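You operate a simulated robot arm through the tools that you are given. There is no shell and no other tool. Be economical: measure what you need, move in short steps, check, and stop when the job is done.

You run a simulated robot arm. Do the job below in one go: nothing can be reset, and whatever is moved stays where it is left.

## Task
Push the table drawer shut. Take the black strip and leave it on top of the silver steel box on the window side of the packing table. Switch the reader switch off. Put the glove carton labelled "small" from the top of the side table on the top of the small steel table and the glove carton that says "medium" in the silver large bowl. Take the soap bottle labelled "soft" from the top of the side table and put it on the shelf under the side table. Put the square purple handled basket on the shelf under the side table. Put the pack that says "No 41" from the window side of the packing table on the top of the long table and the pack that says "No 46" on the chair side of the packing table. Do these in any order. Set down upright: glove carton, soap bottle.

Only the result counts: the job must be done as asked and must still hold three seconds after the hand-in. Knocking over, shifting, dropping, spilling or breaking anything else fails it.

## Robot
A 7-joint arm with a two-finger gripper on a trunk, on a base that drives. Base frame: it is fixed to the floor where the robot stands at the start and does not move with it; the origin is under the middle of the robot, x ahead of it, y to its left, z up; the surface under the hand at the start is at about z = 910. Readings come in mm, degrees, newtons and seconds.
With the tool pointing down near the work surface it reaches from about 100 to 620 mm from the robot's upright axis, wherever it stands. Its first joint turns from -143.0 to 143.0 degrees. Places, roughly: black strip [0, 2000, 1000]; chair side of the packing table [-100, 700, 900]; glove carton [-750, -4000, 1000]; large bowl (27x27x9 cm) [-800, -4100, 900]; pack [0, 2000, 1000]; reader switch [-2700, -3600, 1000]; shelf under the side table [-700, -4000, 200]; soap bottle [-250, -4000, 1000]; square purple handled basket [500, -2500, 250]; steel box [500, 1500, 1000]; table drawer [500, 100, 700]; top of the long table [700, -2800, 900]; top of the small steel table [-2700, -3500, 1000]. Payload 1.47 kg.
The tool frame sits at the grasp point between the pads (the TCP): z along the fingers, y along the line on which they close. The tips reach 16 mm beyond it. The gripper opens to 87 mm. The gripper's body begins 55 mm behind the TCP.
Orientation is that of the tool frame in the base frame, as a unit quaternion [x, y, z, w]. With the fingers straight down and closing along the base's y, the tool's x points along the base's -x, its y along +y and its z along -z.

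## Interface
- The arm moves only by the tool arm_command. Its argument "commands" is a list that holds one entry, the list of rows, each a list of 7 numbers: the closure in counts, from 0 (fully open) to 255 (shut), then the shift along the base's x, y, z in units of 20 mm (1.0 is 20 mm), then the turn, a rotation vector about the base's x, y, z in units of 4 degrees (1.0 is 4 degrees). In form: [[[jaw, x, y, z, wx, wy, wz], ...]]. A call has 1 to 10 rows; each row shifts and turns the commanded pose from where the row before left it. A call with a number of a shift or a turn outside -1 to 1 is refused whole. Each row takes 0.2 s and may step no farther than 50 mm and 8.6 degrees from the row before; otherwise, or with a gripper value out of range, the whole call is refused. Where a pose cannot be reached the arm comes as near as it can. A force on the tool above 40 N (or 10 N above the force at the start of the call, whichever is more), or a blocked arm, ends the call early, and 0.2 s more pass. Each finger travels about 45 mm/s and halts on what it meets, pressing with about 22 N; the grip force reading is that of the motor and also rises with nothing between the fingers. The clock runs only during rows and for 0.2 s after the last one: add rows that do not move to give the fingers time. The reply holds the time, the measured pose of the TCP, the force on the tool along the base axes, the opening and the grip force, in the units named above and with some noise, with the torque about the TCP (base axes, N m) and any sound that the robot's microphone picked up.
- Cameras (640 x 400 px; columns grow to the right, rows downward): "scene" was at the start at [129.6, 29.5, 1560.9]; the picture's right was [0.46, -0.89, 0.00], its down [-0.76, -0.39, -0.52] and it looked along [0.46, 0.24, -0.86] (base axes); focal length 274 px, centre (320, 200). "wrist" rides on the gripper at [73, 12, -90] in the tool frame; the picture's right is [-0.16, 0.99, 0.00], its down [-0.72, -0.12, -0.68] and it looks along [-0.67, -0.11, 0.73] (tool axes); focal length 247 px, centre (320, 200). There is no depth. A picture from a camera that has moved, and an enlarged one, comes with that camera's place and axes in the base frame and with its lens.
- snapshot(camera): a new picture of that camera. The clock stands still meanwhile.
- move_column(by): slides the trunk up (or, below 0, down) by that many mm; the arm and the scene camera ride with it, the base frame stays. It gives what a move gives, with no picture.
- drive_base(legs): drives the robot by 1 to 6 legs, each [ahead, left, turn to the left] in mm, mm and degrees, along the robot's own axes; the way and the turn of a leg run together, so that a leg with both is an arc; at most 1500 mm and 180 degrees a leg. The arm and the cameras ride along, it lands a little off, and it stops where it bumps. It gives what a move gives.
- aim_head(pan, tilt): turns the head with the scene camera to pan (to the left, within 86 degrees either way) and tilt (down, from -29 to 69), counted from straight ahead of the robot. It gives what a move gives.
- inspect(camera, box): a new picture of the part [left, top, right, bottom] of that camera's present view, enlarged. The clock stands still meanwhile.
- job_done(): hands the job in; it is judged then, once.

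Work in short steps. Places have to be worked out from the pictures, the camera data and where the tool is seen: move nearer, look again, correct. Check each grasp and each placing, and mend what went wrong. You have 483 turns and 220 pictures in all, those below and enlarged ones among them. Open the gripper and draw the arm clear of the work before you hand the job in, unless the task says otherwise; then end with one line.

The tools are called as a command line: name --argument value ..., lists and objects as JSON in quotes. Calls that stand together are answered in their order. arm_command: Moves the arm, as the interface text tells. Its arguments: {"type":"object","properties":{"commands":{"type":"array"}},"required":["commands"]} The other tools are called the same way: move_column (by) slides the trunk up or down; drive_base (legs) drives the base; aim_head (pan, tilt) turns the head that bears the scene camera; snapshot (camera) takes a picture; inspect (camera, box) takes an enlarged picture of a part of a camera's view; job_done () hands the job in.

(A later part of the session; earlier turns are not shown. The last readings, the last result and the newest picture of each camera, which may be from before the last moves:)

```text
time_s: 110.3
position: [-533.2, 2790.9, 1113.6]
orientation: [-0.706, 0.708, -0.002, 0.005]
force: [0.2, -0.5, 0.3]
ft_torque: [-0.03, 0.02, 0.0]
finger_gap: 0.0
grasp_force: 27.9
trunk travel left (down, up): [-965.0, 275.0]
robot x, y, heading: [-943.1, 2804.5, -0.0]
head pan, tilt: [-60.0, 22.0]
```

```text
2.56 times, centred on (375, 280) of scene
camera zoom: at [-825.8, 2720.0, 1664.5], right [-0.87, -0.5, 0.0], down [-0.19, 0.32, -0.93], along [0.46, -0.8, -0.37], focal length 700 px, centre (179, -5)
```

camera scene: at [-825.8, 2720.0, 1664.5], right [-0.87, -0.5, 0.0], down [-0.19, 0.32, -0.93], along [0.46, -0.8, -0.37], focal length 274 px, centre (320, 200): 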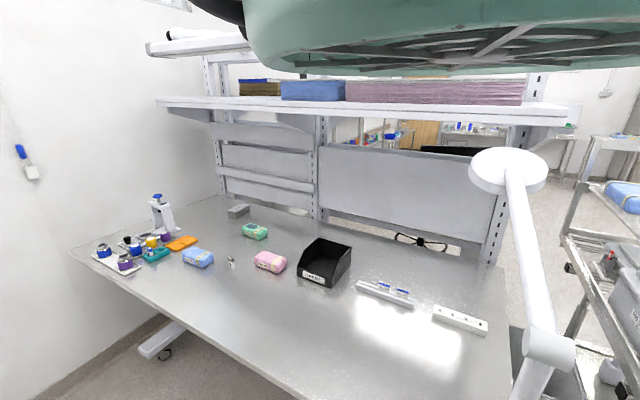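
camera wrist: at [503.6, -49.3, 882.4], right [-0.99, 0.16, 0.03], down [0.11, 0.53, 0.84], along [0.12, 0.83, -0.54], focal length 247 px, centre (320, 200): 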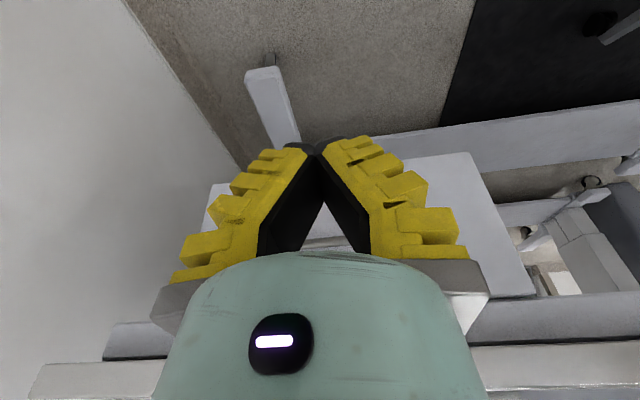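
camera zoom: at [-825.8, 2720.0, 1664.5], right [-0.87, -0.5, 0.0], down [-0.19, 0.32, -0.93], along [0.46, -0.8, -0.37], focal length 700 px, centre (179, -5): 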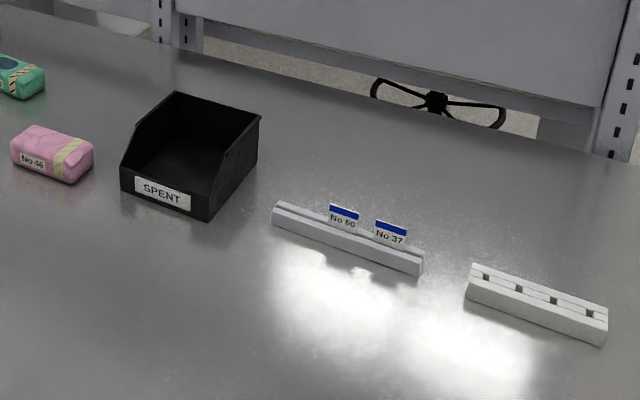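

Packs: blue = No 41, pink = No 46, green = No 42. The small upright thing by the blue pack may be the black strip; I zoom harder.

inspect --camera "scene" --box '[215, 245, 255, 280]'

inspect --camera "scene" --box '[135, 240, 185, 270]'

```text
11.43 times, centred on (235, 262) of scene
camera zoom: at [-825.8, 2720.0, 1664.5], right [-0.87, -0.5, 0.0], down [-0.19, 0.32, -0.93], along [0.46, -0.8, -0.37], focal length 3127 px, centre (1291, -514)
```

zoom: 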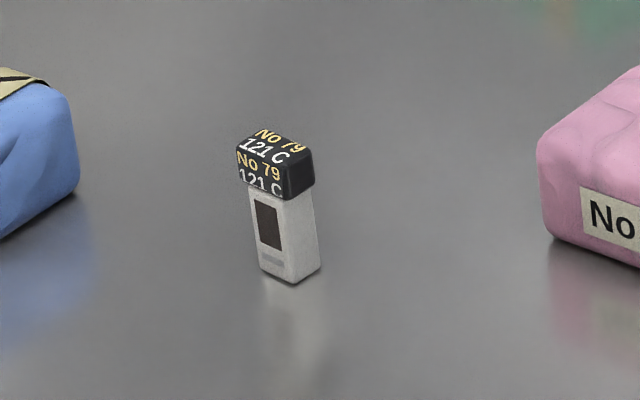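

```text
12.80 times, centred on (160, 255) of scene
camera zoom: at [-825.8, 2720.0, 1664.5], right [-0.87, -0.5, 0.0], down [-0.19, 0.32, -0.93], along [0.46, -0.8, -0.37], focal length 3502 px, centre (2368, -504)
```

zoom: 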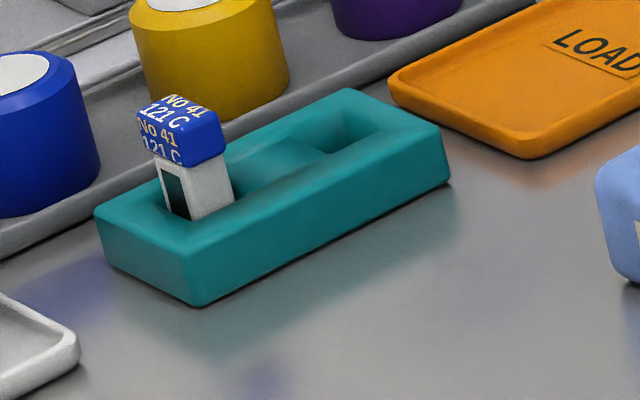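

The strip "No 79" with the black cap stands at about (42, 2017), ~60 mm tall. The steel box is deep on the table (≈(450,1575)), so I need to know how close the base can get: I look down at my own base.

aim_head --pan -80 --tilt 69

snapshot --camera "scene"

```text
time_s: 111.4
position: [-534.3, 2790.7, 1114.8]
orientation: [-0.706, 0.709, -0.002, 0.005]
force: [0.2, -0.3, -0.7]
ft_torque: [-0.01, 0.01, -0.01]
finger_gap: 0.0
grasp_force: 28.2
trunk travel left (down, up): [-965.0, 275.0]
robot x, y, heading: [-943.9, 2803.0, -0.4]
head pan, tilt: [-80.0, 68.8]
```

```text
186 pictures are left
camera scene: at [-862.5, 2745.3, 1600.3], right [-0.98, -0.17, 0.0], down [-0.16, 0.92, -0.36], along [0.06, -0.36, -0.93], focal length 274 px, centre (320, 200)
```

scene: 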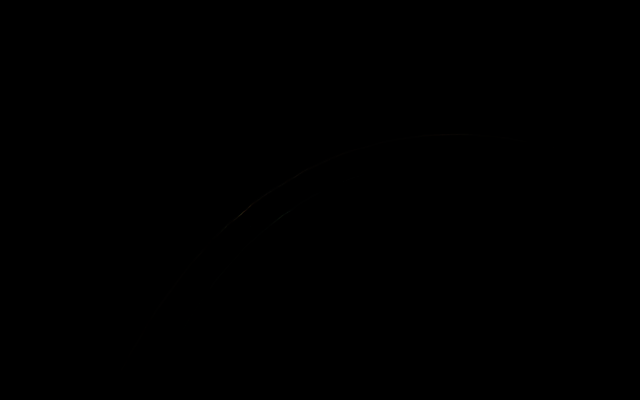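

Nothing to see downwards. I drive ahead to x≈250, turn to face the table (−y) and check the space.

drive_base --legs '[[1190, 0, 0], [0, 0, -90]]'

aim_head --pan -60 --tilt 30

snapshot --camera "scene"

snapshot --camera "wrist"

```text
time_s: 121.2
position: [233.9, 2393.1, 1114.5]
orientation: [0.001, 1.0, -0.004, 0.002]
force: [0.5, 0.4, 0.0]
ft_torque: [0.0, 0.01, -0.01]
finger_gap: 0.0
grasp_force: 28.3
trunk travel left (down, up): [-965.0, 275.0]
robot x, y, heading: [242.0, 2800.8, -89.9]
head pan, tilt: [-80.0, 68.8]
```

```text
time_s: 122.3
position: [231.7, 2393.1, 1112.9]
orientation: [0.001, 1.0, -0.005, 0.002]
force: [0.0, -0.7, -0.4]
ft_torque: [0.04, 0.01, 0.0]
finger_gap: 0.3
grasp_force: 28.0
trunk travel left (down, up): [-965.0, 275.0]
robot x, y, heading: [241.4, 2798.2, -89.8]
head pan, tilt: [-60.0, 30.0]
```

```text
185 pictures are left
camera scene: at [164.4, 2684.1, 1651.7], right [-0.5, 0.87, 0.0], down [0.43, 0.25, -0.87], along [-0.75, -0.43, -0.5], focal length 274 px, centre (320, 200)
```

scene: 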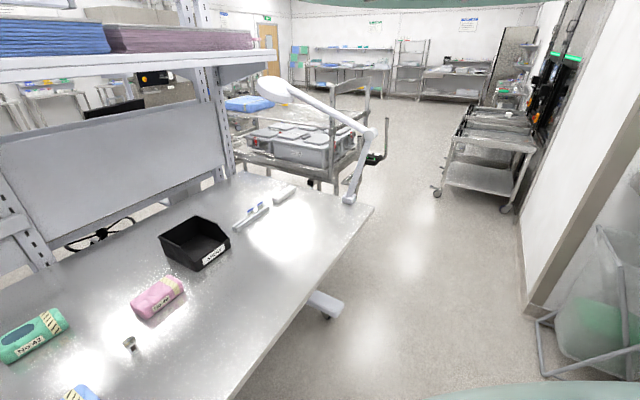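

```text
184 pictures are left
camera wrist: at [159.1, 2405.6, 1203.4], right [0.16, 0.99, -0.01], down [0.72, -0.11, 0.68], along [0.67, -0.12, -0.73], focal length 247 px, centre (320, 200)
```

wrist: 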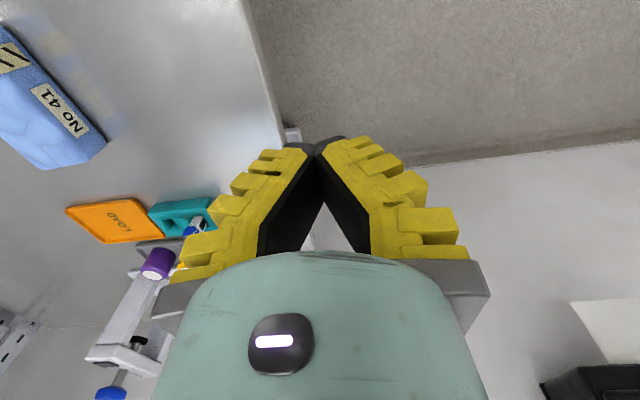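

Table edge confirmed at y≈2320; blue pack near (205,2110). I drive slowly ahead 270 mm toward the table.

drive_base --legs '[[270, 0, 0]]'

snapshot --camera "wrist"

```text
time_s: 124.2
position: [234.3, 2125.6, 1113.9]
orientation: [-0.001, 1.0, -0.004, 0.001]
force: [-1.3, -0.3, 0.1]
ft_torque: [-0.01, 0.03, 0.01]
finger_gap: 0.0
grasp_force: 28.0
trunk travel left (down, up): [-965.0, 275.0]
robot x, y, heading: [242.6, 2534.5, -89.8]
head pan, tilt: [-60.0, 30.0]
```

```text
183 pictures are left
camera wrist: at [160.7, 2138.4, 1203.4], right [0.16, 0.99, -0.01], down [0.72, -0.11, 0.68], along [0.67, -0.11, -0.73], focal length 247 px, centre (320, 200)
```

wrist: 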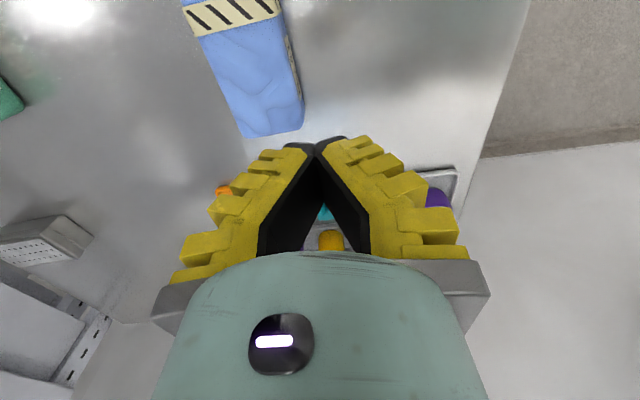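

No bump at 210 mm from the edge. I try 60 mm more, cautiously.

drive_base --legs '[[60, 0, 0]]'

```text
time_s: 125.2
position: [234.9, 2065.7, 1113.7]
orientation: [0.0, 1.0, -0.004, 0.001]
force: [-0.3, 0.2, 0.2]
ft_torque: [0.0, 0.02, 0.01]
finger_gap: 0.0
grasp_force: 28.0
trunk travel left (down, up): [-965.0, 275.0]
robot x, y, heading: [244.5, 2476.8, -90.0]
head pan, tilt: [-60.0, 30.0]
```

Still free (axis 150 mm from the edge). Now I turn the hand so the camera is on the robot's side (closing along x) and tilt it 44° forward, to test how far I can reach towards the steel box.

arm_command --commands '[[[255, 0, 0, 0, 0, 0, -1], [255, 0, 0, 0, 0, 0, -1], [255, 0, 0, 0, 0, 0, -1], [255, 0, 0, 0, 0, 0, -1], [255, 0, 0, 0, 0, 0, -1], [255, 0, 0, 0, 0, 0, -1], [255, 0, 0, 0, 0, 0, -1], [255, 0, 0, 0, 0, 0, -1], [255, 0, 0, 0, 0, 0, -1], [255, 0, 0, 0, 0, 0, -1]]]'

arm_command --commands '[[[255, 0, 0, 0, 0, 0, -1], [255, 0, 0, 0, 0, 0, -1], [255, 0, 0, 0, 0, 0, -1], [255, 0, 0, 0, 0, 0, -1], [255, 0, 0, 0, 0, 0, -1], [255, 0, 0, 0, 0, 0, -1], [255, 0, 0, 0, 0, 0, -1], [255, 0, 0, 0, 0, 0, -1], [255, 0, 0, 0, 0, 0, -1], [255, 0, 0, 0, 0, 0, -1]]]'

arm_command --commands '[[[0, 0, 0, 0, 0, 0, -1], [0, 0, 0, 0, 0, 0, -1], [0, 0, 0, 0, 0, 0, -0.5], [0, 0, -0.5, 0, -1, 0, 0], [0, 0, -0.5, 0, -1, 0, 0], [0, 0, -0.5, 0, -1, 0, 0], [0, 0, -0.5, 0, -1, 0, 0], [0, 0, -0.5, 0, -1, 0, 0], [0, 0, -0.5, 0, -1, 0, 0], [0, 0, -0.5, 0, -1, 0, 0]]]'

snapshot --camera "wrist"

```text
time_s: 127.4
position: [235.0, 2067.0, 1113.1]
orientation: [0.343, 0.939, -0.005, 0.0]
force: [-0.1, -0.7, -0.7]
ft_torque: [0.0, 0.04, 0.06]
finger_gap: 0.0
grasp_force: 28.3
trunk travel left (down, up): [-965.0, 275.0]
robot x, y, heading: [241.0, 2475.1, -90.0]
head pan, tilt: [-60.0, 30.0]
```

```text
time_s: 129.6
position: [234.7, 2066.5, 1113.4]
orientation: [0.643, 0.766, -0.005, -0.002]
force: [0.6, 1.2, -0.7]
ft_torque: [-0.02, 0.01, -0.02]
finger_gap: 0.0
grasp_force: 27.8
trunk travel left (down, up): [-965.0, 275.0]
robot x, y, heading: [240.5, 2477.2, -90.0]
head pan, tilt: [-60.0, 30.0]
```

```text
time_s: 131.8
position: [233.7, 1996.5, 1113.0]
orientation: [0.687, 0.685, -0.176, 0.168]
force: [-0.7, -0.5, -0.5]
ft_torque: [-0.01, -0.02, 0.03]
finger_gap: 87.1
grasp_force: 0.0
trunk travel left (down, up): [-965.0, 275.0]
robot x, y, heading: [241.8, 2476.5, -89.8]
head pan, tilt: [-60.0, 30.0]
```

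```text
182 pictures are left
camera wrist: at [245.9, 2102.6, 1157.9], right [0.99, -0.14, 0.07], down [-0.11, -0.32, 0.94], along [-0.11, -0.94, -0.33], focal length 247 px, centre (320, 200)
```

wrist: 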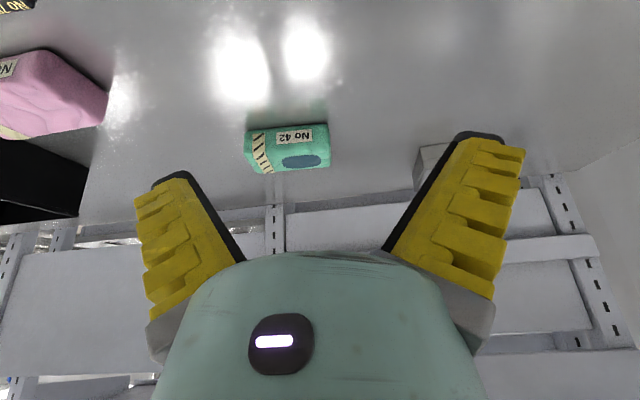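

The steel box is at about (440,1580). I move diagonally towards it at this safe height to test the reach.

arm_command --commands '[[[0, 1, -1, 0, 0, 0, 0], [0, 1, -1, 0, 0, 0, 0], [0, 1, -1, 0, 0, 0, 0], [0, 1, -1, 0, 0, 0, 0], [0, 1, -1, 0, -1, 0, 0], [0, 1, -1, 0, -1, 0, 0], [0, 1, -1, 0, -1, 0, 0], [0, 1, -1, 0, -1, 0, 0], [0, 1, -1, 0, 0, 0, 0], [0, 0, -1, 0, 0, 0, 0]]]'

arm_command --commands '[[[0, 0, -1, -0.5, 0, 0, 0], [0, 0, -1, -0.5, 0, 0, 0], [0, 0, -1, -0.5, 0, 0, 0]]]'

snapshot --camera "wrist"

```text
time_s: 134.0
position: [413.9, 1797.6, 1112.4]
orientation: [0.656, 0.655, -0.269, 0.264]
force: [-0.6, 0.6, -0.8]
ft_torque: [-0.05, 0.01, -0.01]
finger_gap: 87.1
grasp_force: 0.1
trunk travel left (down, up): [-965.0, 275.0]
robot x, y, heading: [244.9, 2474.7, -89.9]
head pan, tilt: [-60.0, 30.0]
```

```text
time_s: 134.8
position: [412.3, 1738.2, 1081.2]
orientation: [0.657, 0.655, -0.267, 0.261]
force: [-1.2, -0.5, -1.4]
ft_torque: [-0.13, -0.03, 0.03]
finger_gap: 86.7
grasp_force: 0.1
trunk travel left (down, up): [-965.0, 275.0]
robot x, y, heading: [242.9, 2475.1, -90.3]
head pan, tilt: [-60.0, 30.0]
```

```text
181 pictures are left
camera wrist: at [425.2, 1853.5, 1095.7], right [0.99, -0.12, 0.1], down [-0.11, -0.05, 0.99], along [-0.11, -0.99, -0.06], focal length 247 px, centre (320, 200)
```

wrist: 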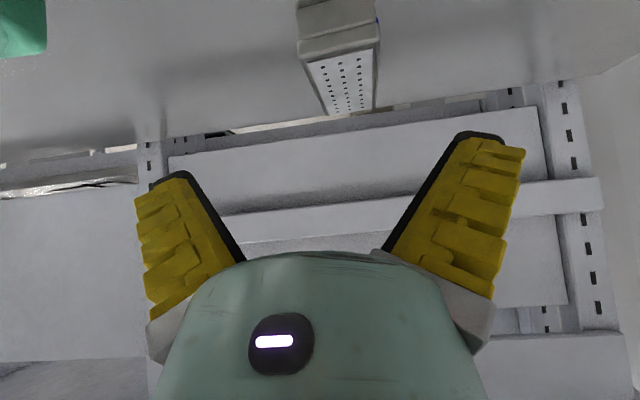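

Box: x≈401–467, y≈1462–1615, top z≈951. I continue testing the reach to y≈1600 at z≈1020.

arm_command --commands '[[[0, 0.5, -1, -0.5, 0, 0, 0], [0, 0.5, -1, -0.5, 0, 0, 0], [0, 0, -1, -0.5, 0, 0, 0], [0, 0, -1, -0.5, 0, 0, 0], [0, 0, -1, 0, 0, 0, 0], [0, 0, -1, 0, 0, 0, 0], [0, 0, -1, 0, 0, 0, 0]]]'

```text
time_s: 136.4
position: [415.5, 1726.6, 1090.1]
orientation: [0.656, 0.654, -0.269, 0.263]
force: [0.9, -0.4, 0.7]
ft_torque: [0.02, -0.01, -0.03]
finger_gap: 86.6
grasp_force: 0.1
out of reach, approached as far as the arm can: row 1, 2, 3, 4, 5, 6, 7
trunk travel left (down, up): [-965.0, 275.0]
robot x, y, heading: [247.1, 2471.0, -89.8]
head pan, tilt: [-60.0, 30.0]
```

Limit is about 770 mm with this trunk height; lowering the trunk and moving the base in will help later. First I go back to take the strip with the same tilt (44°).

arm_command --commands '[[[0, 0, 1, 0.5, 0, 0, 0], [0, -1, 1, 0.5, 0, 0, 0], [0, -1, 1, 0, 0, 0, 0], [0, -1, 1, 0, 0, 0, 0], [0, -1, 1, 0, 0, 0, 0], [0, -1, 1, 0, 0, 0, 0], [0, -1, 1, 0, 0, 0, 0], [0, -1, 1, 0, 0, 0, 0], [0, -1, 1, 0, 0, 0, 0], [0, -1, 1, 0, 0, 0, 0]]]'

arm_command --commands '[[[0, -1, 1, 0, 0, 0, 0], [0, -1, 1, 0, 0, 0, 0], [0, -1, 1, 0, 0, 0, 0], [0, -1, 1, 0, 0, 0, 0], [0, -1, 1, 0, 0, 0, 0], [0, -1, 1, 0, 0, 0, 0], [0, -1, 1, 0, 0, 0, 0], [0, -1, 1, 0, 0, 0, 0]]]'

snapshot --camera "wrist"

```text
time_s: 138.6
position: [234.2, 1926.1, 1108.5]
orientation: [0.656, 0.654, -0.269, 0.262]
force: [-0.1, -0.7, 0.0]
ft_torque: [-0.01, 0.0, -0.03]
finger_gap: 87.2
grasp_force: 0.0
trunk travel left (down, up): [-965.0, 275.0]
robot x, y, heading: [245.7, 2475.0, -90.0]
head pan, tilt: [-60.0, 30.0]
```

```text
time_s: 140.0
position: [143.2, 1980.4, 1137.9]
orientation: [0.553, 0.724, -0.278, 0.305]
force: [0.2, 0.1, -0.1]
ft_torque: [-0.01, -0.03, -0.04]
finger_gap: 87.0
grasp_force: 0.1
trunk travel left (down, up): [-965.0, 275.0]
robot x, y, heading: [243.8, 2473.2, -90.0]
head pan, tilt: [-60.0, 30.0]
stopped in row 7: the arm was blocked; the commanded pose is now the measured one
```

```text
180 pictures are left
camera wrist: at [127.1, 2094.8, 1141.2], right [0.99, 0.13, 0.05], down [-0.06, 0.02, 1.0], along [0.13, -0.99, 0.03], focal length 247 px, centre (320, 200)
```

wrist: 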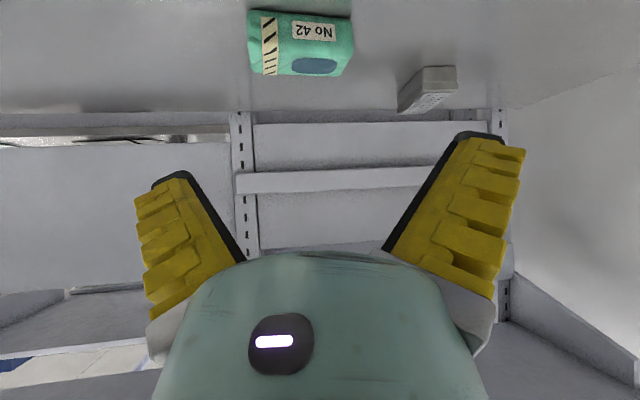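

The arm was blocked on its right — probably by the head I parked at −60°. I move the head over to the left side.

aim_head --pan -60 --tilt -29

aim_head --pan 80 --tilt -29

aim_head --pan 80 --tilt 30

snapshot --camera "scene"

```text
time_s: 141.3
position: [143.1, 1980.9, 1136.5]
orientation: [0.553, 0.725, -0.278, 0.304]
force: [-0.4, 1.3, -0.4]
ft_torque: [0.0, 0.05, 0.0]
finger_gap: 86.7
grasp_force: 0.0
trunk travel left (down, up): [-965.0, 275.0]
robot x, y, heading: [244.8, 2474.3, -89.9]
head pan, tilt: [-60.0, -28.6]
```

```text
time_s: 143.5
position: [145.7, 1981.1, 1135.7]
orientation: [0.552, 0.725, -0.278, 0.305]
force: [0.6, -0.4, 0.5]
ft_torque: [-0.01, 0.04, 0.03]
finger_gap: 86.9
grasp_force: 0.0
trunk travel left (down, up): [-965.0, 275.0]
robot x, y, heading: [246.2, 2474.5, -89.9]
head pan, tilt: [80.0, -28.6]
```

```text
time_s: 144.8
position: [142.7, 1981.9, 1136.2]
orientation: [0.552, 0.725, -0.277, 0.304]
force: [-0.2, -0.5, -0.1]
ft_torque: [-0.03, 0.0, -0.01]
finger_gap: 87.0
grasp_force: 0.0
trunk travel left (down, up): [-965.0, 275.0]
robot x, y, heading: [242.3, 2475.5, -89.7]
head pan, tilt: [80.0, 30.0]
```

```text
179 pictures are left
camera scene: at [332.7, 2387.4, 1651.8], right [-0.17, -0.99, 0.0], down [-0.49, 0.09, -0.87], along [0.85, -0.15, -0.5], focal length 274 px, centre (320, 200)
```

scene: 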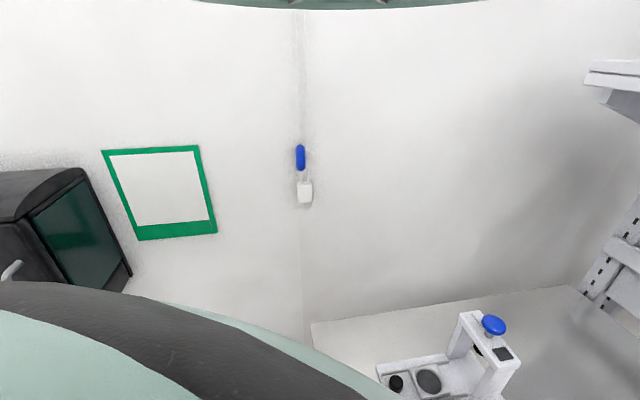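

The head is out of the way on the left now. I restore the intended orientation and move in front of the strip, around (45, 2150, 1030), for a look.

arm_command --commands '[[[0, -1, 1, 0, 0.31, -0.21, -0.86], [0, -1, 1, 0, 0.31, -0.21, -0.86], [0, -1, 1, 0, 0.31, -0.21, -0.86], [0, -1, 1, 0, 0.31, -0.21, -0.86], [0, -0.9, 1, -0.5, 0, 0, 0], [0, 0, 1, -1, 0, 0, 0], [0, 0, 1, -1, 0, 0, 0], [0, 0, 1, -1, 0, 0, 0], [0, 0, 0.5, -1, 0, 0, 0]]]'

snapshot --camera "wrist"

```text
time_s: 146.8
position: [45.6, 2151.9, 1044.7]
orientation: [0.657, 0.655, -0.263, 0.265]
force: [0.2, -0.8, 0.2]
ft_torque: [-0.01, 0.04, 0.03]
finger_gap: 87.0
grasp_force: 0.1
trunk travel left (down, up): [-965.0, 275.0]
robot x, y, heading: [243.8, 2472.6, -89.9]
head pan, tilt: [80.0, 30.0]
```

```text
178 pictures are left
camera wrist: at [56.8, 2266.8, 1059.2], right [0.99, -0.11, 0.11], down [-0.12, -0.05, 0.99], along [-0.11, -0.99, -0.06], focal length 247 px, centre (320, 200)
```

wrist: 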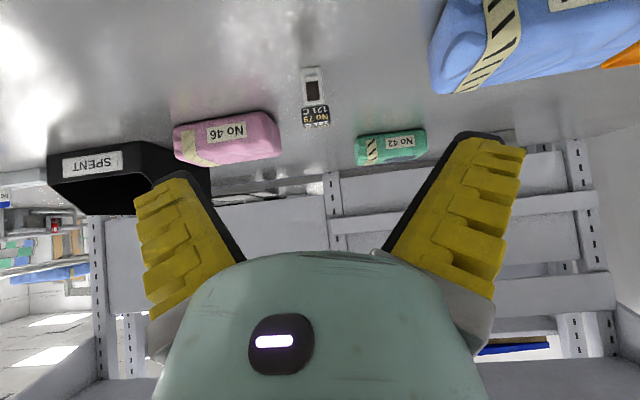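

The strip stands squarely at (38,2019), 22 mm wide, top z≈964. I approach along the finger direction to (38,2017,946) with the gripper open.

arm_command --commands '[[[0, -0.1, -0.9, -0.7, 0, 0, 0], [0, -0.1, -0.9, -0.7, 0, 0, 0], [0, -0.1, -0.9, -0.7, 0, 0, 0], [0, 0, -0.9, -0.7, 0, 0, 0], [0, 0, -0.9, -0.7, 0, 0, 0], [0, 0, -0.9, -0.7, 0, 0, 0]]]'

snapshot --camera "wrist"

```text
time_s: 148.2
position: [39.7, 2044.4, 961.1]
orientation: [0.656, 0.655, -0.263, 0.265]
force: [-0.1, 0.0, 0.6]
ft_torque: [-0.04, -0.02, 0.02]
finger_gap: 86.8
grasp_force: 0.0
trunk travel left (down, up): [-965.0, 275.0]
robot x, y, heading: [242.3, 2474.5, -90.0]
head pan, tilt: [80.0, 30.0]
```

```text
177 pictures are left
camera wrist: at [51.2, 2158.8, 975.9], right [0.99, -0.12, 0.11], down [-0.12, -0.05, 0.99], along [-0.11, -0.99, -0.06], focal length 247 px, centre (320, 200)
```

wrist: 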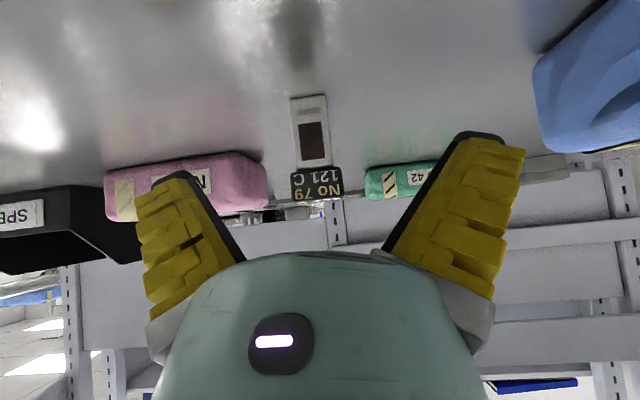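

I move on to (39, 2008, 943) and close.

arm_command --commands '[[[0, 0, -0.9, -0.45, 0, 0, 0], [0, -0.05, -0.9, -0.45, 0, 0, 0], [100, 0, 0, 0, 0, 0, 0], [200, 0, 0, 0, 0, 0, 0], [255, 0, 0, 0, 0, 0, 0], [255, 0, 0, 0, 0, 0, 0], [255, 0, 0, 0, 0, 0, 0], [255, 0, 0, 0, 0, 0, 0]]]'

snapshot --camera "wrist"

```text
time_s: 150.0
position: [43.7, 2009.2, 948.1]
orientation: [0.657, 0.655, -0.263, 0.265]
force: [-0.4, 0.0, -0.3]
ft_torque: [0.02, -0.03, -0.01]
finger_gap: 6.2
grasp_force: 21.1
out of reach, approached as far as the arm can: row 2
trunk travel left (down, up): [-965.0, 275.0]
robot x, y, heading: [243.2, 2473.6, -89.9]
head pan, tilt: [80.0, 30.0]
```

```text
176 pictures are left
camera wrist: at [55.1, 2123.3, 962.5], right [0.99, -0.12, 0.11], down [-0.12, -0.05, 0.99], along [-0.11, -0.99, -0.06], focal length 247 px, centre (320, 200)
```

wrist: 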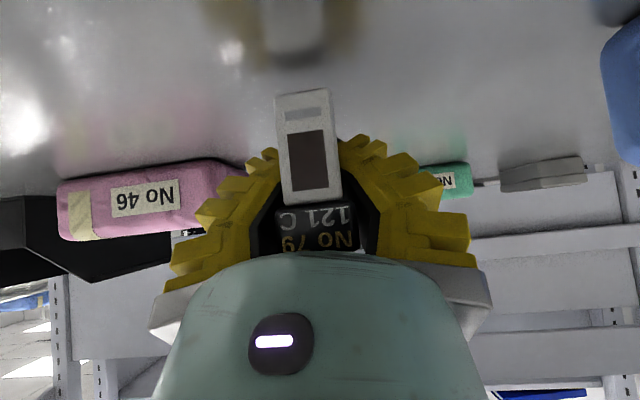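

The reading (6 mm) and the picture (strip between fingers ~21 mm apart) disagree; I hold still for a moment, lift 20 mm and check.

arm_command --commands '[[[255, 0, 0, 0, 0, 0, 0], [255, 0, 0, 0.5, 0, 0, 0], [255, 0, 0, 0.5, 0, 0, 0]]]'

snapshot --camera "wrist"

```text
time_s: 150.8
position: [44.5, 2008.1, 968.1]
orientation: [0.656, 0.655, -0.263, 0.266]
force: [0.0, -0.2, 0.5]
ft_torque: [-0.03, 0.03, -0.01]
finger_gap: 6.4
grasp_force: 22.1
out of reach, approached as far as the arm can: row 2
trunk travel left (down, up): [-965.0, 275.0]
robot x, y, heading: [245.0, 2470.5, -89.9]
head pan, tilt: [80.0, 30.0]
```

```text
175 pictures are left
camera wrist: at [55.7, 2122.6, 982.7], right [0.99, -0.11, 0.11], down [-0.12, -0.05, 0.99], along [-0.11, -0.99, -0.06], focal length 247 px, centre (320, 200)
```

wrist: 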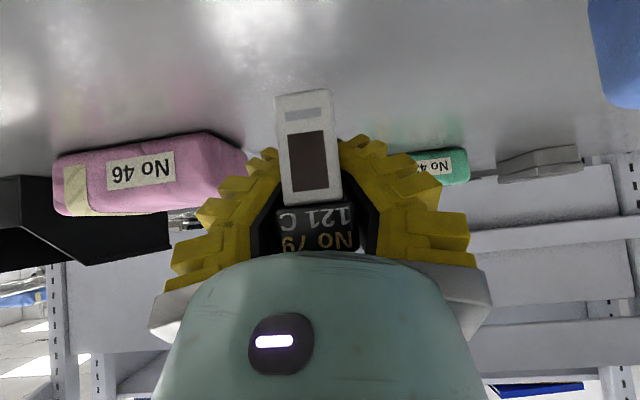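

The strip is held and lifted. I raise it, bring it in front of the robot, then shift the base 190 mm towards +x.

arm_command --commands '[[[255, 0, 0, 1, 0, 0, 0], [255, 0, 0, 1, 0, 0, 0], [255, 0, 0, 1, 0, 0, 0], [255, 0, 0, 1, 0, 0, 0], [255, 0, 0, 1, 0, 0, 0], [255, 0, 0, 1, 0, 0, 0], [255, 0, 0.5, 1, 0, 0, 0]]]'

arm_command --commands '[[[255, 1, 0.5, 0, 0, 0, 0], [255, 1, 0.5, 0, 0, 0, 0], [255, 1, 0.5, 0, 0, 0, 0], [255, 1, 0.5, 0, 0, 0, 0], [255, 1, 0, 0, 0, 0, 0], [255, 1, 0, 0, 0, 0, 0], [255, 1, 0, 0, 0, 0, 0], [255, 1, 0, 0, 0, 0, 0]]]'

drive_base --legs '[[0, 190, 0], [30, 0, 0]]'

snapshot --camera "wrist"

```text
time_s: 151.8
position: [110.5, 1956.5, 1039.7]
orientation: [0.593, 0.703, -0.232, 0.317]
force: [0.1, 0.0, 0.7]
ft_torque: [0.01, 0.01, -0.01]
finger_gap: 5.9
grasp_force: 22.1
out of reach, approached as far as the arm can: row 4
trunk travel left (down, up): [-965.0, 275.0]
robot x, y, heading: [245.3, 2476.0, -90.0]
head pan, tilt: [80.0, 30.0]
stopped in row 4: the arm was blocked; the commanded pose is now the measured one
```

```text
time_s: 153.6
position: [155.2, 1971.7, 1016.9]
orientation: [0.591, 0.708, -0.222, 0.317]
force: [0.4, 1.0, 0.6]
ft_torque: [-0.02, -0.03, -0.02]
finger_gap: 6.1
grasp_force: 22.2
out of reach, approached as far as the arm can: row 1, 2, 3, 4, 5, 6, 7, 8
trunk travel left (down, up): [-965.0, 275.0]
robot x, y, heading: [244.0, 2474.1, -89.6]
head pan, tilt: [80.0, 30.0]
```

```text
time_s: 155.5
position: [345.2, 1941.8, 1016.0]
orientation: [0.594, 0.704, -0.223, 0.319]
force: [-0.4, -0.3, -1.0]
ft_torque: [-0.01, 0.0, -0.02]
finger_gap: 6.1
grasp_force: 22.3
trunk travel left (down, up): [-965.0, 275.0]
robot x, y, heading: [433.3, 2441.3, -89.6]
head pan, tilt: [80.0, 30.0]
```

```text
174 pictures are left
camera wrist: at [332.7, 2056.1, 1028.5], right [0.98, 0.08, 0.17], down [-0.17, -0.05, 0.98], along [0.09, -1.0, -0.04], focal length 247 px, centre (320, 200)
```

wrist: 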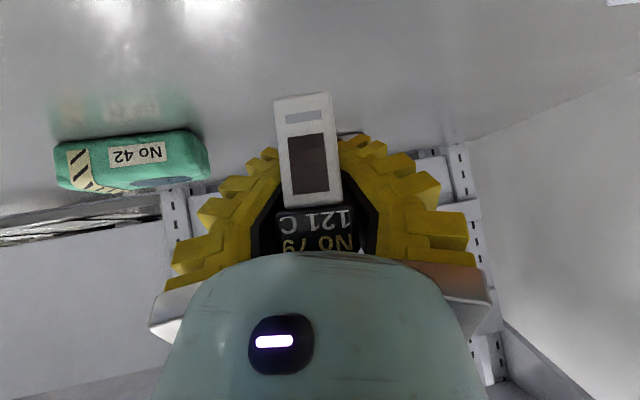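

The arm got into an awkward posture and the orientation twisted a bit. I pull back towards the robot while restoring the orientation.

arm_command --commands '[[[255, 0.5, 1, 0, 0.11, 0.32, -0.93], [255, 0.5, 1, 0, 0.11, 0.32, -0.93], [255, 0.5, 1, 0, 0.11, 0.32, -0.93], [255, 1, 1, 0.5, 0, 0, 0], [255, 1, 1, 0.5, 0, 0, 0], [255, 1, 1, 0.5, 0, 0, 0]]]'

```text
time_s: 157.1
position: [357.0, 1937.6, 1033.4]
orientation: [0.632, 0.617, -0.241, 0.403]
force: [-0.9, -0.1, 0.6]
ft_torque: [-0.03, 0.0, 0.0]
finger_gap: 6.1
grasp_force: 22.0
out of reach, approached as far as the arm can: row 1, 2, 3, 4, 5, 6
trunk travel left (down, up): [-965.0, 275.0]
robot x, y, heading: [434.2, 2447.5, -89.5]
head pan, tilt: [80.0, 30.0]
stopped in row 6: the arm was blocked; the commanded pose is now the measured one
```

Blocked again. I raise the head out of the way and check the scene view to see what hinders the arm.

aim_head --pan 80 --tilt -29

aim_head --pan 0 --tilt -29

snapshot --camera "scene"

```text
time_s: 158.4
position: [355.2, 1939.0, 1032.7]
orientation: [0.632, 0.618, -0.241, 0.401]
force: [0.2, -0.2, -1.2]
ft_torque: [0.02, -0.04, 0.01]
finger_gap: 6.3
grasp_force: 21.8
trunk travel left (down, up): [-965.0, 275.0]
robot x, y, heading: [430.7, 2442.9, -89.5]
head pan, tilt: [80.0, -28.6]
```

```text
time_s: 159.9
position: [355.9, 1938.8, 1033.7]
orientation: [0.632, 0.618, -0.24, 0.401]
force: [0.6, 0.0, 0.0]
ft_torque: [0.01, -0.02, 0.03]
finger_gap: 5.9
grasp_force: 22.5
trunk travel left (down, up): [-965.0, 275.0]
robot x, y, heading: [433.1, 2446.2, -90.0]
head pan, tilt: [0.0, -28.6]
```

```text
173 pictures are left
camera scene: at [433.5, 2306.7, 1740.2], right [-1.0, -0.01, 0.0], down [0.0, -0.48, -0.88], along [0.0, -0.88, 0.48], focal length 274 px, centre (320, 200)
```

scene: 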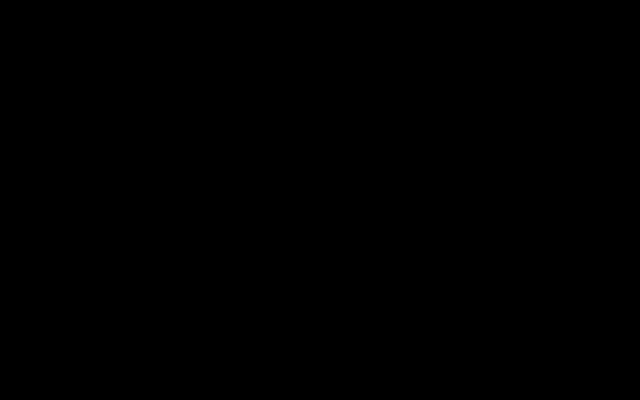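

The head camera is under/inside the arm's upper link now. I move the head to the right side instead and retry the retraction.

aim_head --pan -86 --tilt -29

aim_head --pan -86 --tilt 15

snapshot --camera "scene"

arm_command --commands '[[[255, 0.5, 1, 0, 0, 0, 0], [255, 0.5, 1, 0, 0, 0, 0], [255, 0.5, 1, 0, 0, 0, 0]]]'

```text
time_s: 161.5
position: [356.0, 1939.8, 1031.8]
orientation: [0.632, 0.618, -0.241, 0.4]
force: [0.0, -0.5, 0.6]
ft_torque: [0.02, 0.02, -0.01]
finger_gap: 6.3
grasp_force: 22.1
trunk travel left (down, up): [-965.0, 275.0]
robot x, y, heading: [435.7, 2444.2, -89.8]
head pan, tilt: [-85.9, -28.6]
```

```text
time_s: 162.7
position: [355.0, 1939.1, 1033.1]
orientation: [0.631, 0.618, -0.241, 0.401]
force: [0.0, 0.0, 0.0]
ft_torque: [0.02, 0.02, 0.03]
finger_gap: 6.2
grasp_force: 21.8
trunk travel left (down, up): [-965.0, 275.0]
robot x, y, heading: [432.4, 2446.7, -89.7]
head pan, tilt: [-85.9, 15.0]
```

```text
172 pictures are left
camera scene: at [340.0, 2366.7, 1676.0], right [-0.08, 1.0, 0.0], down [0.26, 0.02, -0.97], along [-0.96, -0.07, -0.26], focal length 274 px, centre (320, 200)
```

scene: 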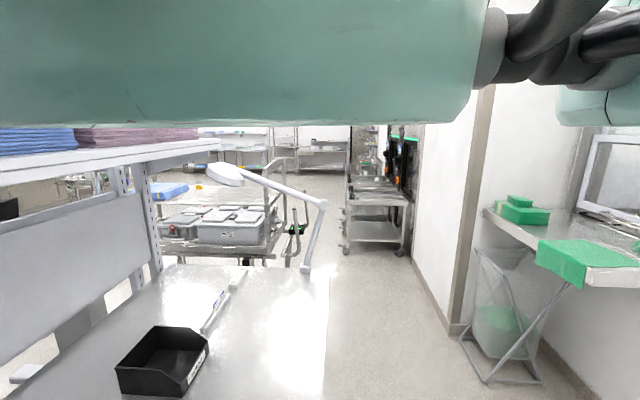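

```text
time_s: 163.7
position: [389.4, 1972.1, 1023.7]
orientation: [0.623, 0.609, -0.236, 0.431]
force: [-0.9, -0.8, 0.2]
ft_torque: [0.04, -0.02, 0.03]
finger_gap: 5.8
grasp_force: 22.1
out of reach, approached as far as the arm can: row 1, 2, 3
trunk travel left (down, up): [-965.0, 275.0]
robot x, y, heading: [434.2, 2445.6, -89.8]
head pan, tilt: [-85.9, 15.0]
stopped in row 3: the arm was blocked; the commanded pose is now the measured one
```

The arm's elbow has swung out to the right side. I put the head back to the left, and extend the arm forward (which is where I need to go) while restoring the orientation.

aim_head --pan -86 --tilt -29

aim_head --pan 85 --tilt -29

aim_head --pan 85 --tilt 25

arm_command --commands '[[[255, 0, -1, 0, 0, 0, 0], [255, 0, -1, 0, 0, 0, 0], [255, 0, -1, 0.5, 0, 0, 0], [255, 0, -1, 0.5, 0, 0, 0]]]'

snapshot --camera "scene"

```text
time_s: 164.8
position: [387.4, 1973.1, 1023.0]
orientation: [0.624, 0.61, -0.235, 0.428]
force: [1.0, -0.1, -0.5]
ft_torque: [0.03, 0.0, 0.0]
finger_gap: 6.0
grasp_force: 22.7
trunk travel left (down, up): [-965.0, 275.0]
robot x, y, heading: [433.6, 2446.2, -89.6]
head pan, tilt: [-85.9, -28.6]
```

```text
time_s: 167.3
position: [388.3, 1975.0, 1023.2]
orientation: [0.623, 0.611, -0.235, 0.428]
force: [0.2, 1.0, 0.8]
ft_torque: [0.0, -0.02, -0.01]
finger_gap: 6.1
grasp_force: 22.0
trunk travel left (down, up): [-965.0, 275.0]
robot x, y, heading: [438.2, 2449.9, -89.9]
head pan, tilt: [85.0, -28.6]
```

```text
time_s: 168.6
position: [387.2, 1973.6, 1024.7]
orientation: [0.623, 0.611, -0.235, 0.429]
force: [0.3, 1.4, -0.3]
ft_torque: [-0.05, 0.0, 0.0]
finger_gap: 5.8
grasp_force: 21.9
trunk travel left (down, up): [-965.0, 275.0]
robot x, y, heading: [434.7, 2442.0, -89.7]
head pan, tilt: [85.0, 25.0]
```

```text
time_s: 169.6
position: [384.2, 1896.0, 1040.8]
orientation: [0.627, 0.609, -0.236, 0.425]
force: [-0.4, -0.3, 0.1]
ft_torque: [-0.01, 0.01, -0.03]
finger_gap: 5.9
grasp_force: 22.3
trunk travel left (down, up): [-965.0, 275.0]
robot x, y, heading: [435.8, 2446.1, -89.6]
head pan, tilt: [85.0, 25.0]
```

```text
171 pictures are left
camera scene: at [525.0, 2366.0, 1659.7], right [-0.08, -1.0, 0.0], down [-0.42, 0.04, -0.91], along [0.9, -0.07, -0.42], focal length 274 px, centre (320, 200)
```

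scene: 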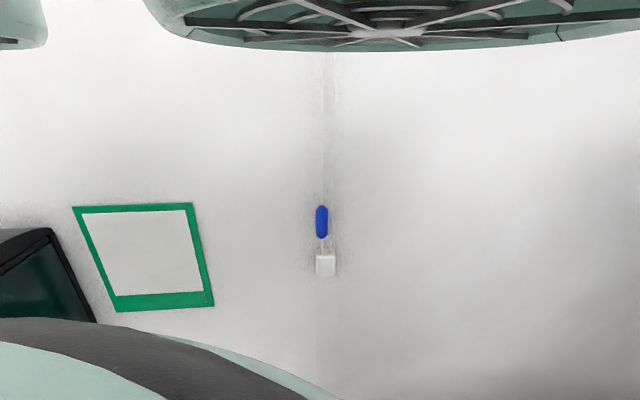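

Forward motion works. I restore the picking orientation in place.

arm_command --commands '[[[255, 0.5, 0, 0.3, 0.76, 0.925, -0.275], [255, 0.5, 0, 0.3, 0.76, 0.925, -0.275], [255, 0.5, 0, 0.3, 0.76, 0.925, -0.275], [255, 0.5, 0, 0.3, 0.76, 0.925, -0.275]]]'

```text
time_s: 170.6
position: [309.2, 1875.4, 1073.0]
orientation: [0.642, 0.662, -0.227, 0.313]
force: [-0.1, 0.2, -0.6]
ft_torque: [-0.03, -0.01, -0.01]
finger_gap: 5.6
grasp_force: 21.9
out of reach, approached as far as the arm can: row 1, 2, 3, 4
trunk travel left (down, up): [-965.0, 275.0]
robot x, y, heading: [435.6, 2445.1, -89.7]
head pan, tilt: [85.0, 25.0]
```

The wrist is at a limit in this posture. I stretch the arm out forward to untangle the elbow.

arm_command --commands '[[[255, 0.6, -1, 0.2, 0, 0, 0], [255, 0.6, -1, 0.2, 0, 0, 0], [255, 0.6, -1, 0.2, 0, 0, 0], [255, 0.6, -1, 0.2, 0, 0, 0], [255, 0.6, -1, 0.2, 0, 0, 0], [255, 0.6, -1, 0.2, 0, 0, 0], [255, 0.6, -1, 0.2, 0, 0, 0], [255, 0.6, -0.5, 0, 0, 0, 0]]]'

snapshot --camera "wrist"

```text
time_s: 172.4
position: [392.2, 1739.9, 1092.9]
orientation: [0.644, 0.669, -0.227, 0.295]
force: [-0.9, 0.2, -0.2]
ft_torque: [-0.02, -0.02, -0.03]
finger_gap: 6.2
grasp_force: 22.2
trunk travel left (down, up): [-965.0, 275.0]
robot x, y, heading: [434.5, 2447.9, -89.7]
head pan, tilt: [85.0, 25.0]
```

```text
170 pictures are left
camera wrist: at [395.3, 1856.0, 1109.4], right [0.98, -0.05, 0.18], down [-0.19, -0.07, 0.98], along [-0.03, -1.0, -0.08], focal length 247 px, centre (320, 200)
```

wrist: 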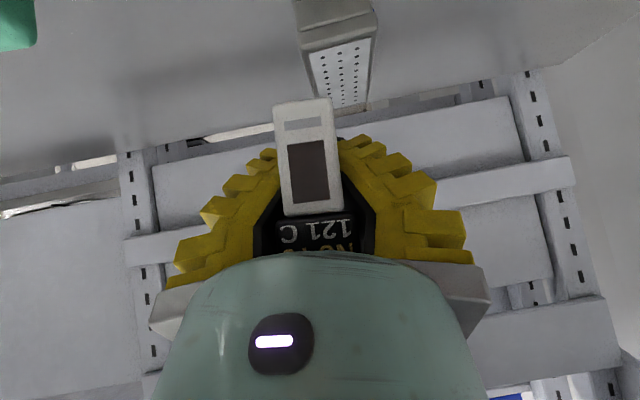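

Moves freely again. I restore the exact picking orientation and inch the base 50 mm closer (it stops if it bumps).

arm_command --commands '[[[255, 0, 0, 0, -0.09, 0.55, -0.5], [255, 0, 0, 0, -0.09, 0.55, -0.5]]]'

drive_base --legs '[[50, 0, 0]]'

```text
time_s: 173.0
position: [392.7, 1740.4, 1093.5]
orientation: [0.655, 0.656, -0.265, 0.264]
force: [0.1, 0.0, 0.4]
ft_torque: [0.0, -0.03, 0.01]
finger_gap: 6.1
grasp_force: 21.9
trunk travel left (down, up): [-965.0, 275.0]
robot x, y, heading: [434.2, 2444.6, -89.8]
head pan, tilt: [85.0, 25.0]
```

```text
time_s: 173.9
position: [392.7, 1692.4, 1092.1]
orientation: [0.655, 0.656, -0.265, 0.264]
force: [0.3, 0.4, 0.1]
ft_torque: [-0.02, 0.0, 0.0]
finger_gap: 6.1
grasp_force: 22.7
trunk travel left (down, up): [-965.0, 275.0]
robot x, y, heading: [435.6, 2398.7, -89.9]
head pan, tilt: [85.0, 25.0]
```

Free still. Another 50 mm.

drive_base --legs '[[50, 0, 0]]'

snapshot --camera "wrist"

```text
time_s: 174.8
position: [393.3, 1641.7, 1092.6]
orientation: [0.655, 0.656, -0.264, 0.265]
force: [-0.3, -0.3, -0.7]
ft_torque: [0.01, -0.04, -0.04]
finger_gap: 5.8
grasp_force: 22.3
trunk travel left (down, up): [-965.0, 275.0]
robot x, y, heading: [435.1, 2348.8, -89.6]
head pan, tilt: [85.0, 25.0]
```

```text
169 pictures are left
camera wrist: at [405.0, 1755.9, 1107.4], right [0.99, -0.11, 0.11], down [-0.12, -0.05, 0.99], along [-0.11, -0.99, -0.06], focal length 247 px, centre (320, 200)
```

wrist: 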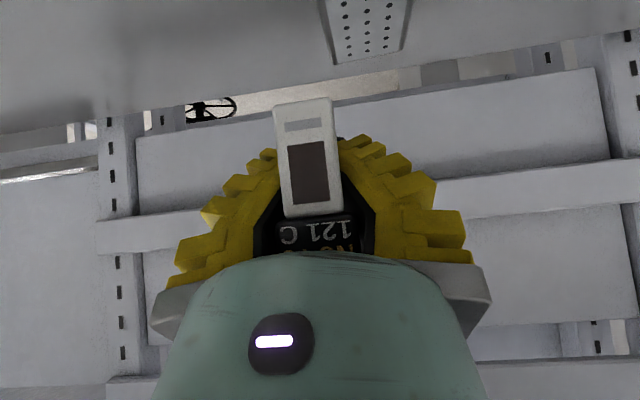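

Recomputed: box centre ≈(438,1568), x 401–467, y 1498–1637, top ≈952. I move the strip over it at z≈1040.

arm_command --commands '[[[255, 0.75, -0.5, -0.5, 0, 0, 0], [255, 0.75, -0.5, -0.5, 0, 0, 0], [255, 0.7, -0.6, -0.5, 0, 0, 0], [255, 0, -0.6, -0.5, 0, 0, 0], [255, 0, -0.6, -0.5, 0, 0, 0], [255, 0, -0.5, 0, 0, 0, 0]]]'

snapshot --camera "wrist"

```text
time_s: 176.2
position: [436.1, 1590.9, 1054.9]
orientation: [0.656, 0.656, -0.265, 0.263]
force: [0.0, -0.1, -1.1]
ft_torque: [0.01, -0.03, 0.02]
finger_gap: 6.3
grasp_force: 21.7
out of reach, approached as far as the arm can: row 5
trunk travel left (down, up): [-965.0, 275.0]
robot x, y, heading: [432.7, 2344.4, -89.7]
head pan, tilt: [85.0, 25.0]
```

```text
168 pictures are left
camera wrist: at [447.5, 1704.6, 1068.1], right [0.99, -0.12, 0.11], down [-0.11, -0.05, 0.99], along [-0.11, -0.99, -0.06], focal length 247 px, centre (320, 200)
```

wrist: 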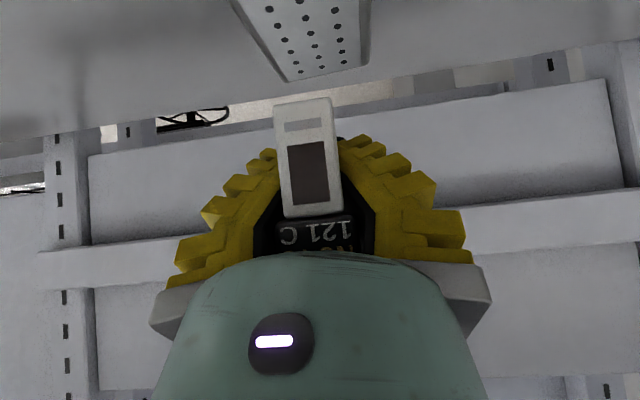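

At y≈1590 the strip already is well over the box (1498–1637). I lower with the trunk: 50 mm, then check.

move_column --by -50

snapshot --camera "wrist"

```text
time_s: 177.1
position: [436.3, 1588.9, 1004.4]
orientation: [0.656, 0.656, -0.265, 0.264]
force: [1.0, -0.1, 0.0]
ft_torque: [0.02, -0.02, -0.02]
finger_gap: 6.0
grasp_force: 22.4
trunk travel left (down, up): [-915.0, 325.0]
robot x, y, heading: [437.3, 2340.6, -89.8]
head pan, tilt: [85.0, 25.0]
```

```text
167 pictures are left
camera wrist: at [448.6, 1704.7, 1018.1], right [0.99, -0.11, 0.11], down [-0.12, -0.05, 0.99], along [-0.11, -0.99, -0.06], focal length 247 px, centre (320, 200)
```

wrist: 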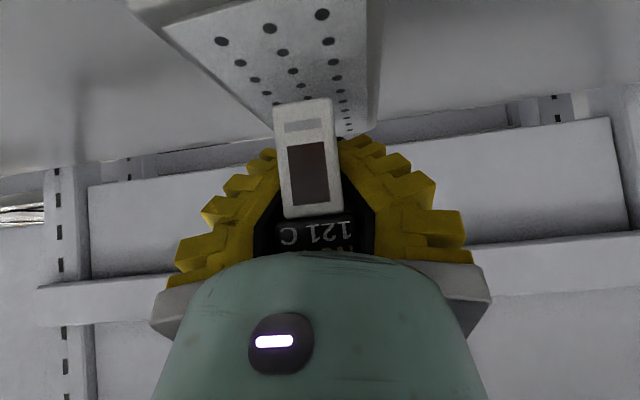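

The strip is over the box. I lower with small arm steps until contact force shows.

arm_command --commands '[[[255, 0, 0, -0.15, 0, 0, 0], [255, 0, 0, -0.1, 0, 0, 0], [255, 0, 0, -0.1, 0, 0, 0]]]'

inspect --camera "wrist" --box '[200, 40, 440, 190]'

```text
time_s: 177.9
position: [437.0, 1591.2, 1003.4]
orientation: [0.655, 0.656, -0.265, 0.264]
force: [0.4, 0.0, -0.4]
ft_torque: [0.01, -0.01, -0.02]
finger_gap: 6.2
grasp_force: 22.1
out of reach, approached as far as the arm can: row 1, 3
trunk travel left (down, up): [-915.0, 325.0]
robot x, y, heading: [434.8, 2345.2, -89.6]
head pan, tilt: [85.0, 25.0]
```

```text
2.67 times, centred on (320, 115) of wrist
camera zoom: at [448.6, 1705.1, 1017.9], right [0.99, -0.11, 0.11], down [-0.12, -0.05, 0.99], along [-0.11, -0.99, -0.06], focal length 659 px, centre (320, 427)
```

zoom: 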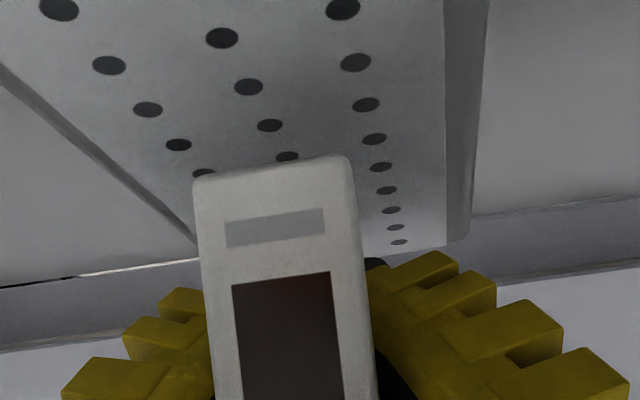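

The arm is at its reach limit, so I lower further with the trunk in small steps.

move_column --by -5

move_column --by -3

inspect --camera "wrist" --box '[200, 40, 440, 190]'

```text
time_s: 178.5
position: [437.0, 1590.3, 998.6]
orientation: [0.656, 0.656, -0.264, 0.263]
force: [0.4, 0.6, -0.3]
ft_torque: [0.01, 0.0, -0.01]
finger_gap: 5.9
grasp_force: 21.7
trunk travel left (down, up): [-910.0, 330.0]
robot x, y, heading: [435.6, 2344.4, -89.7]
head pan, tilt: [85.0, 25.0]
```

```text
time_s: 179.0
position: [436.7, 1590.8, 995.8]
orientation: [0.656, 0.656, -0.264, 0.264]
force: [-0.3, 0.1, -0.4]
ft_torque: [0.0, 0.0, -0.03]
finger_gap: 5.9
grasp_force: 22.0
trunk travel left (down, up): [-907.0, 333.0]
robot x, y, heading: [432.2, 2342.3, -89.8]
head pan, tilt: [85.0, 25.0]
```

```text
2.67 times, centred on (320, 115) of wrist
camera zoom: at [448.6, 1704.9, 1010.0], right [0.99, -0.11, 0.11], down [-0.12, -0.05, 0.99], along [-0.11, -0.99, -0.06], focal length 659 px, centre (320, 427)
```

zoom: 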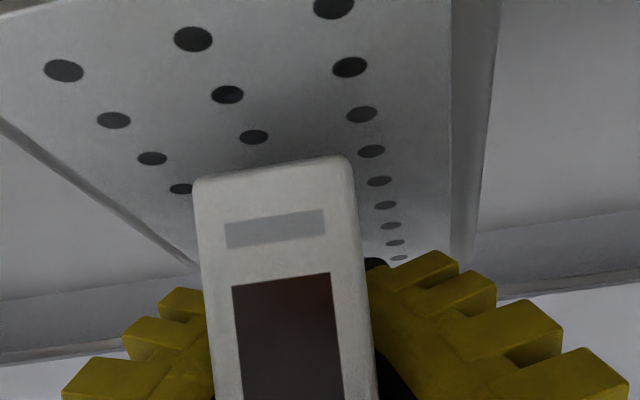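

move_column --by -3

move_column --by -2

```text
time_s: 179.5
position: [437.4, 1590.7, 991.7]
orientation: [0.656, 0.656, -0.265, 0.264]
force: [-0.4, 0.5, -0.4]
ft_torque: [0.01, 0.0, 0.02]
finger_gap: 6.0
grasp_force: 21.7
trunk travel left (down, up): [-904.0, 336.0]
robot x, y, heading: [434.2, 2345.6, -89.8]
head pan, tilt: [85.0, 25.0]
```

```text
time_s: 180.0
position: [437.6, 1591.0, 989.8]
orientation: [0.656, 0.656, -0.265, 0.264]
force: [0.3, 0.4, 0.2]
ft_torque: [0.03, 0.01, 0.01]
finger_gap: 6.1
grasp_force: 22.1
trunk travel left (down, up): [-902.0, 338.0]
robot x, y, heading: [431.4, 2346.1, -89.9]
head pan, tilt: [85.0, 25.0]
```

move_column --by -3

inspect --camera "wrist" --box '[200, 40, 440, 190]'

```text
time_s: 180.6
position: [438.1, 1591.2, 987.3]
orientation: [0.655, 0.656, -0.265, 0.264]
force: [-0.3, 0.3, 0.6]
ft_torque: [-0.05, -0.01, -0.02]
finger_gap: 6.1
grasp_force: 21.4
trunk travel left (down, up): [-899.0, 341.0]
robot x, y, heading: [433.5, 2340.6, -89.8]
head pan, tilt: [85.0, 25.0]
```

```text
2.67 times, centred on (320, 115) of wrist
camera zoom: at [448.6, 1704.9, 1002.0], right [0.99, -0.11, 0.11], down [-0.12, -0.05, 0.99], along [-0.11, -0.99, -0.06], focal length 659 px, centre (320, 427)
```

zoom: 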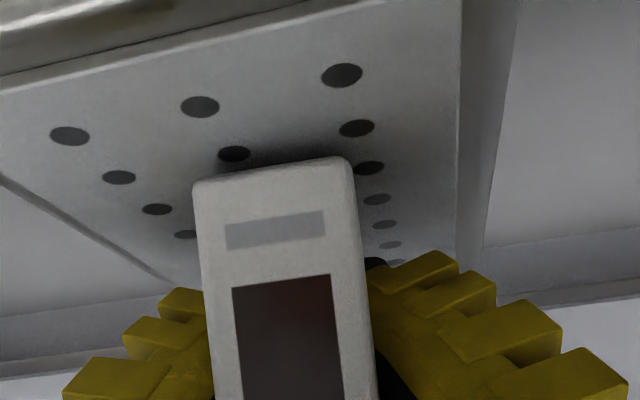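

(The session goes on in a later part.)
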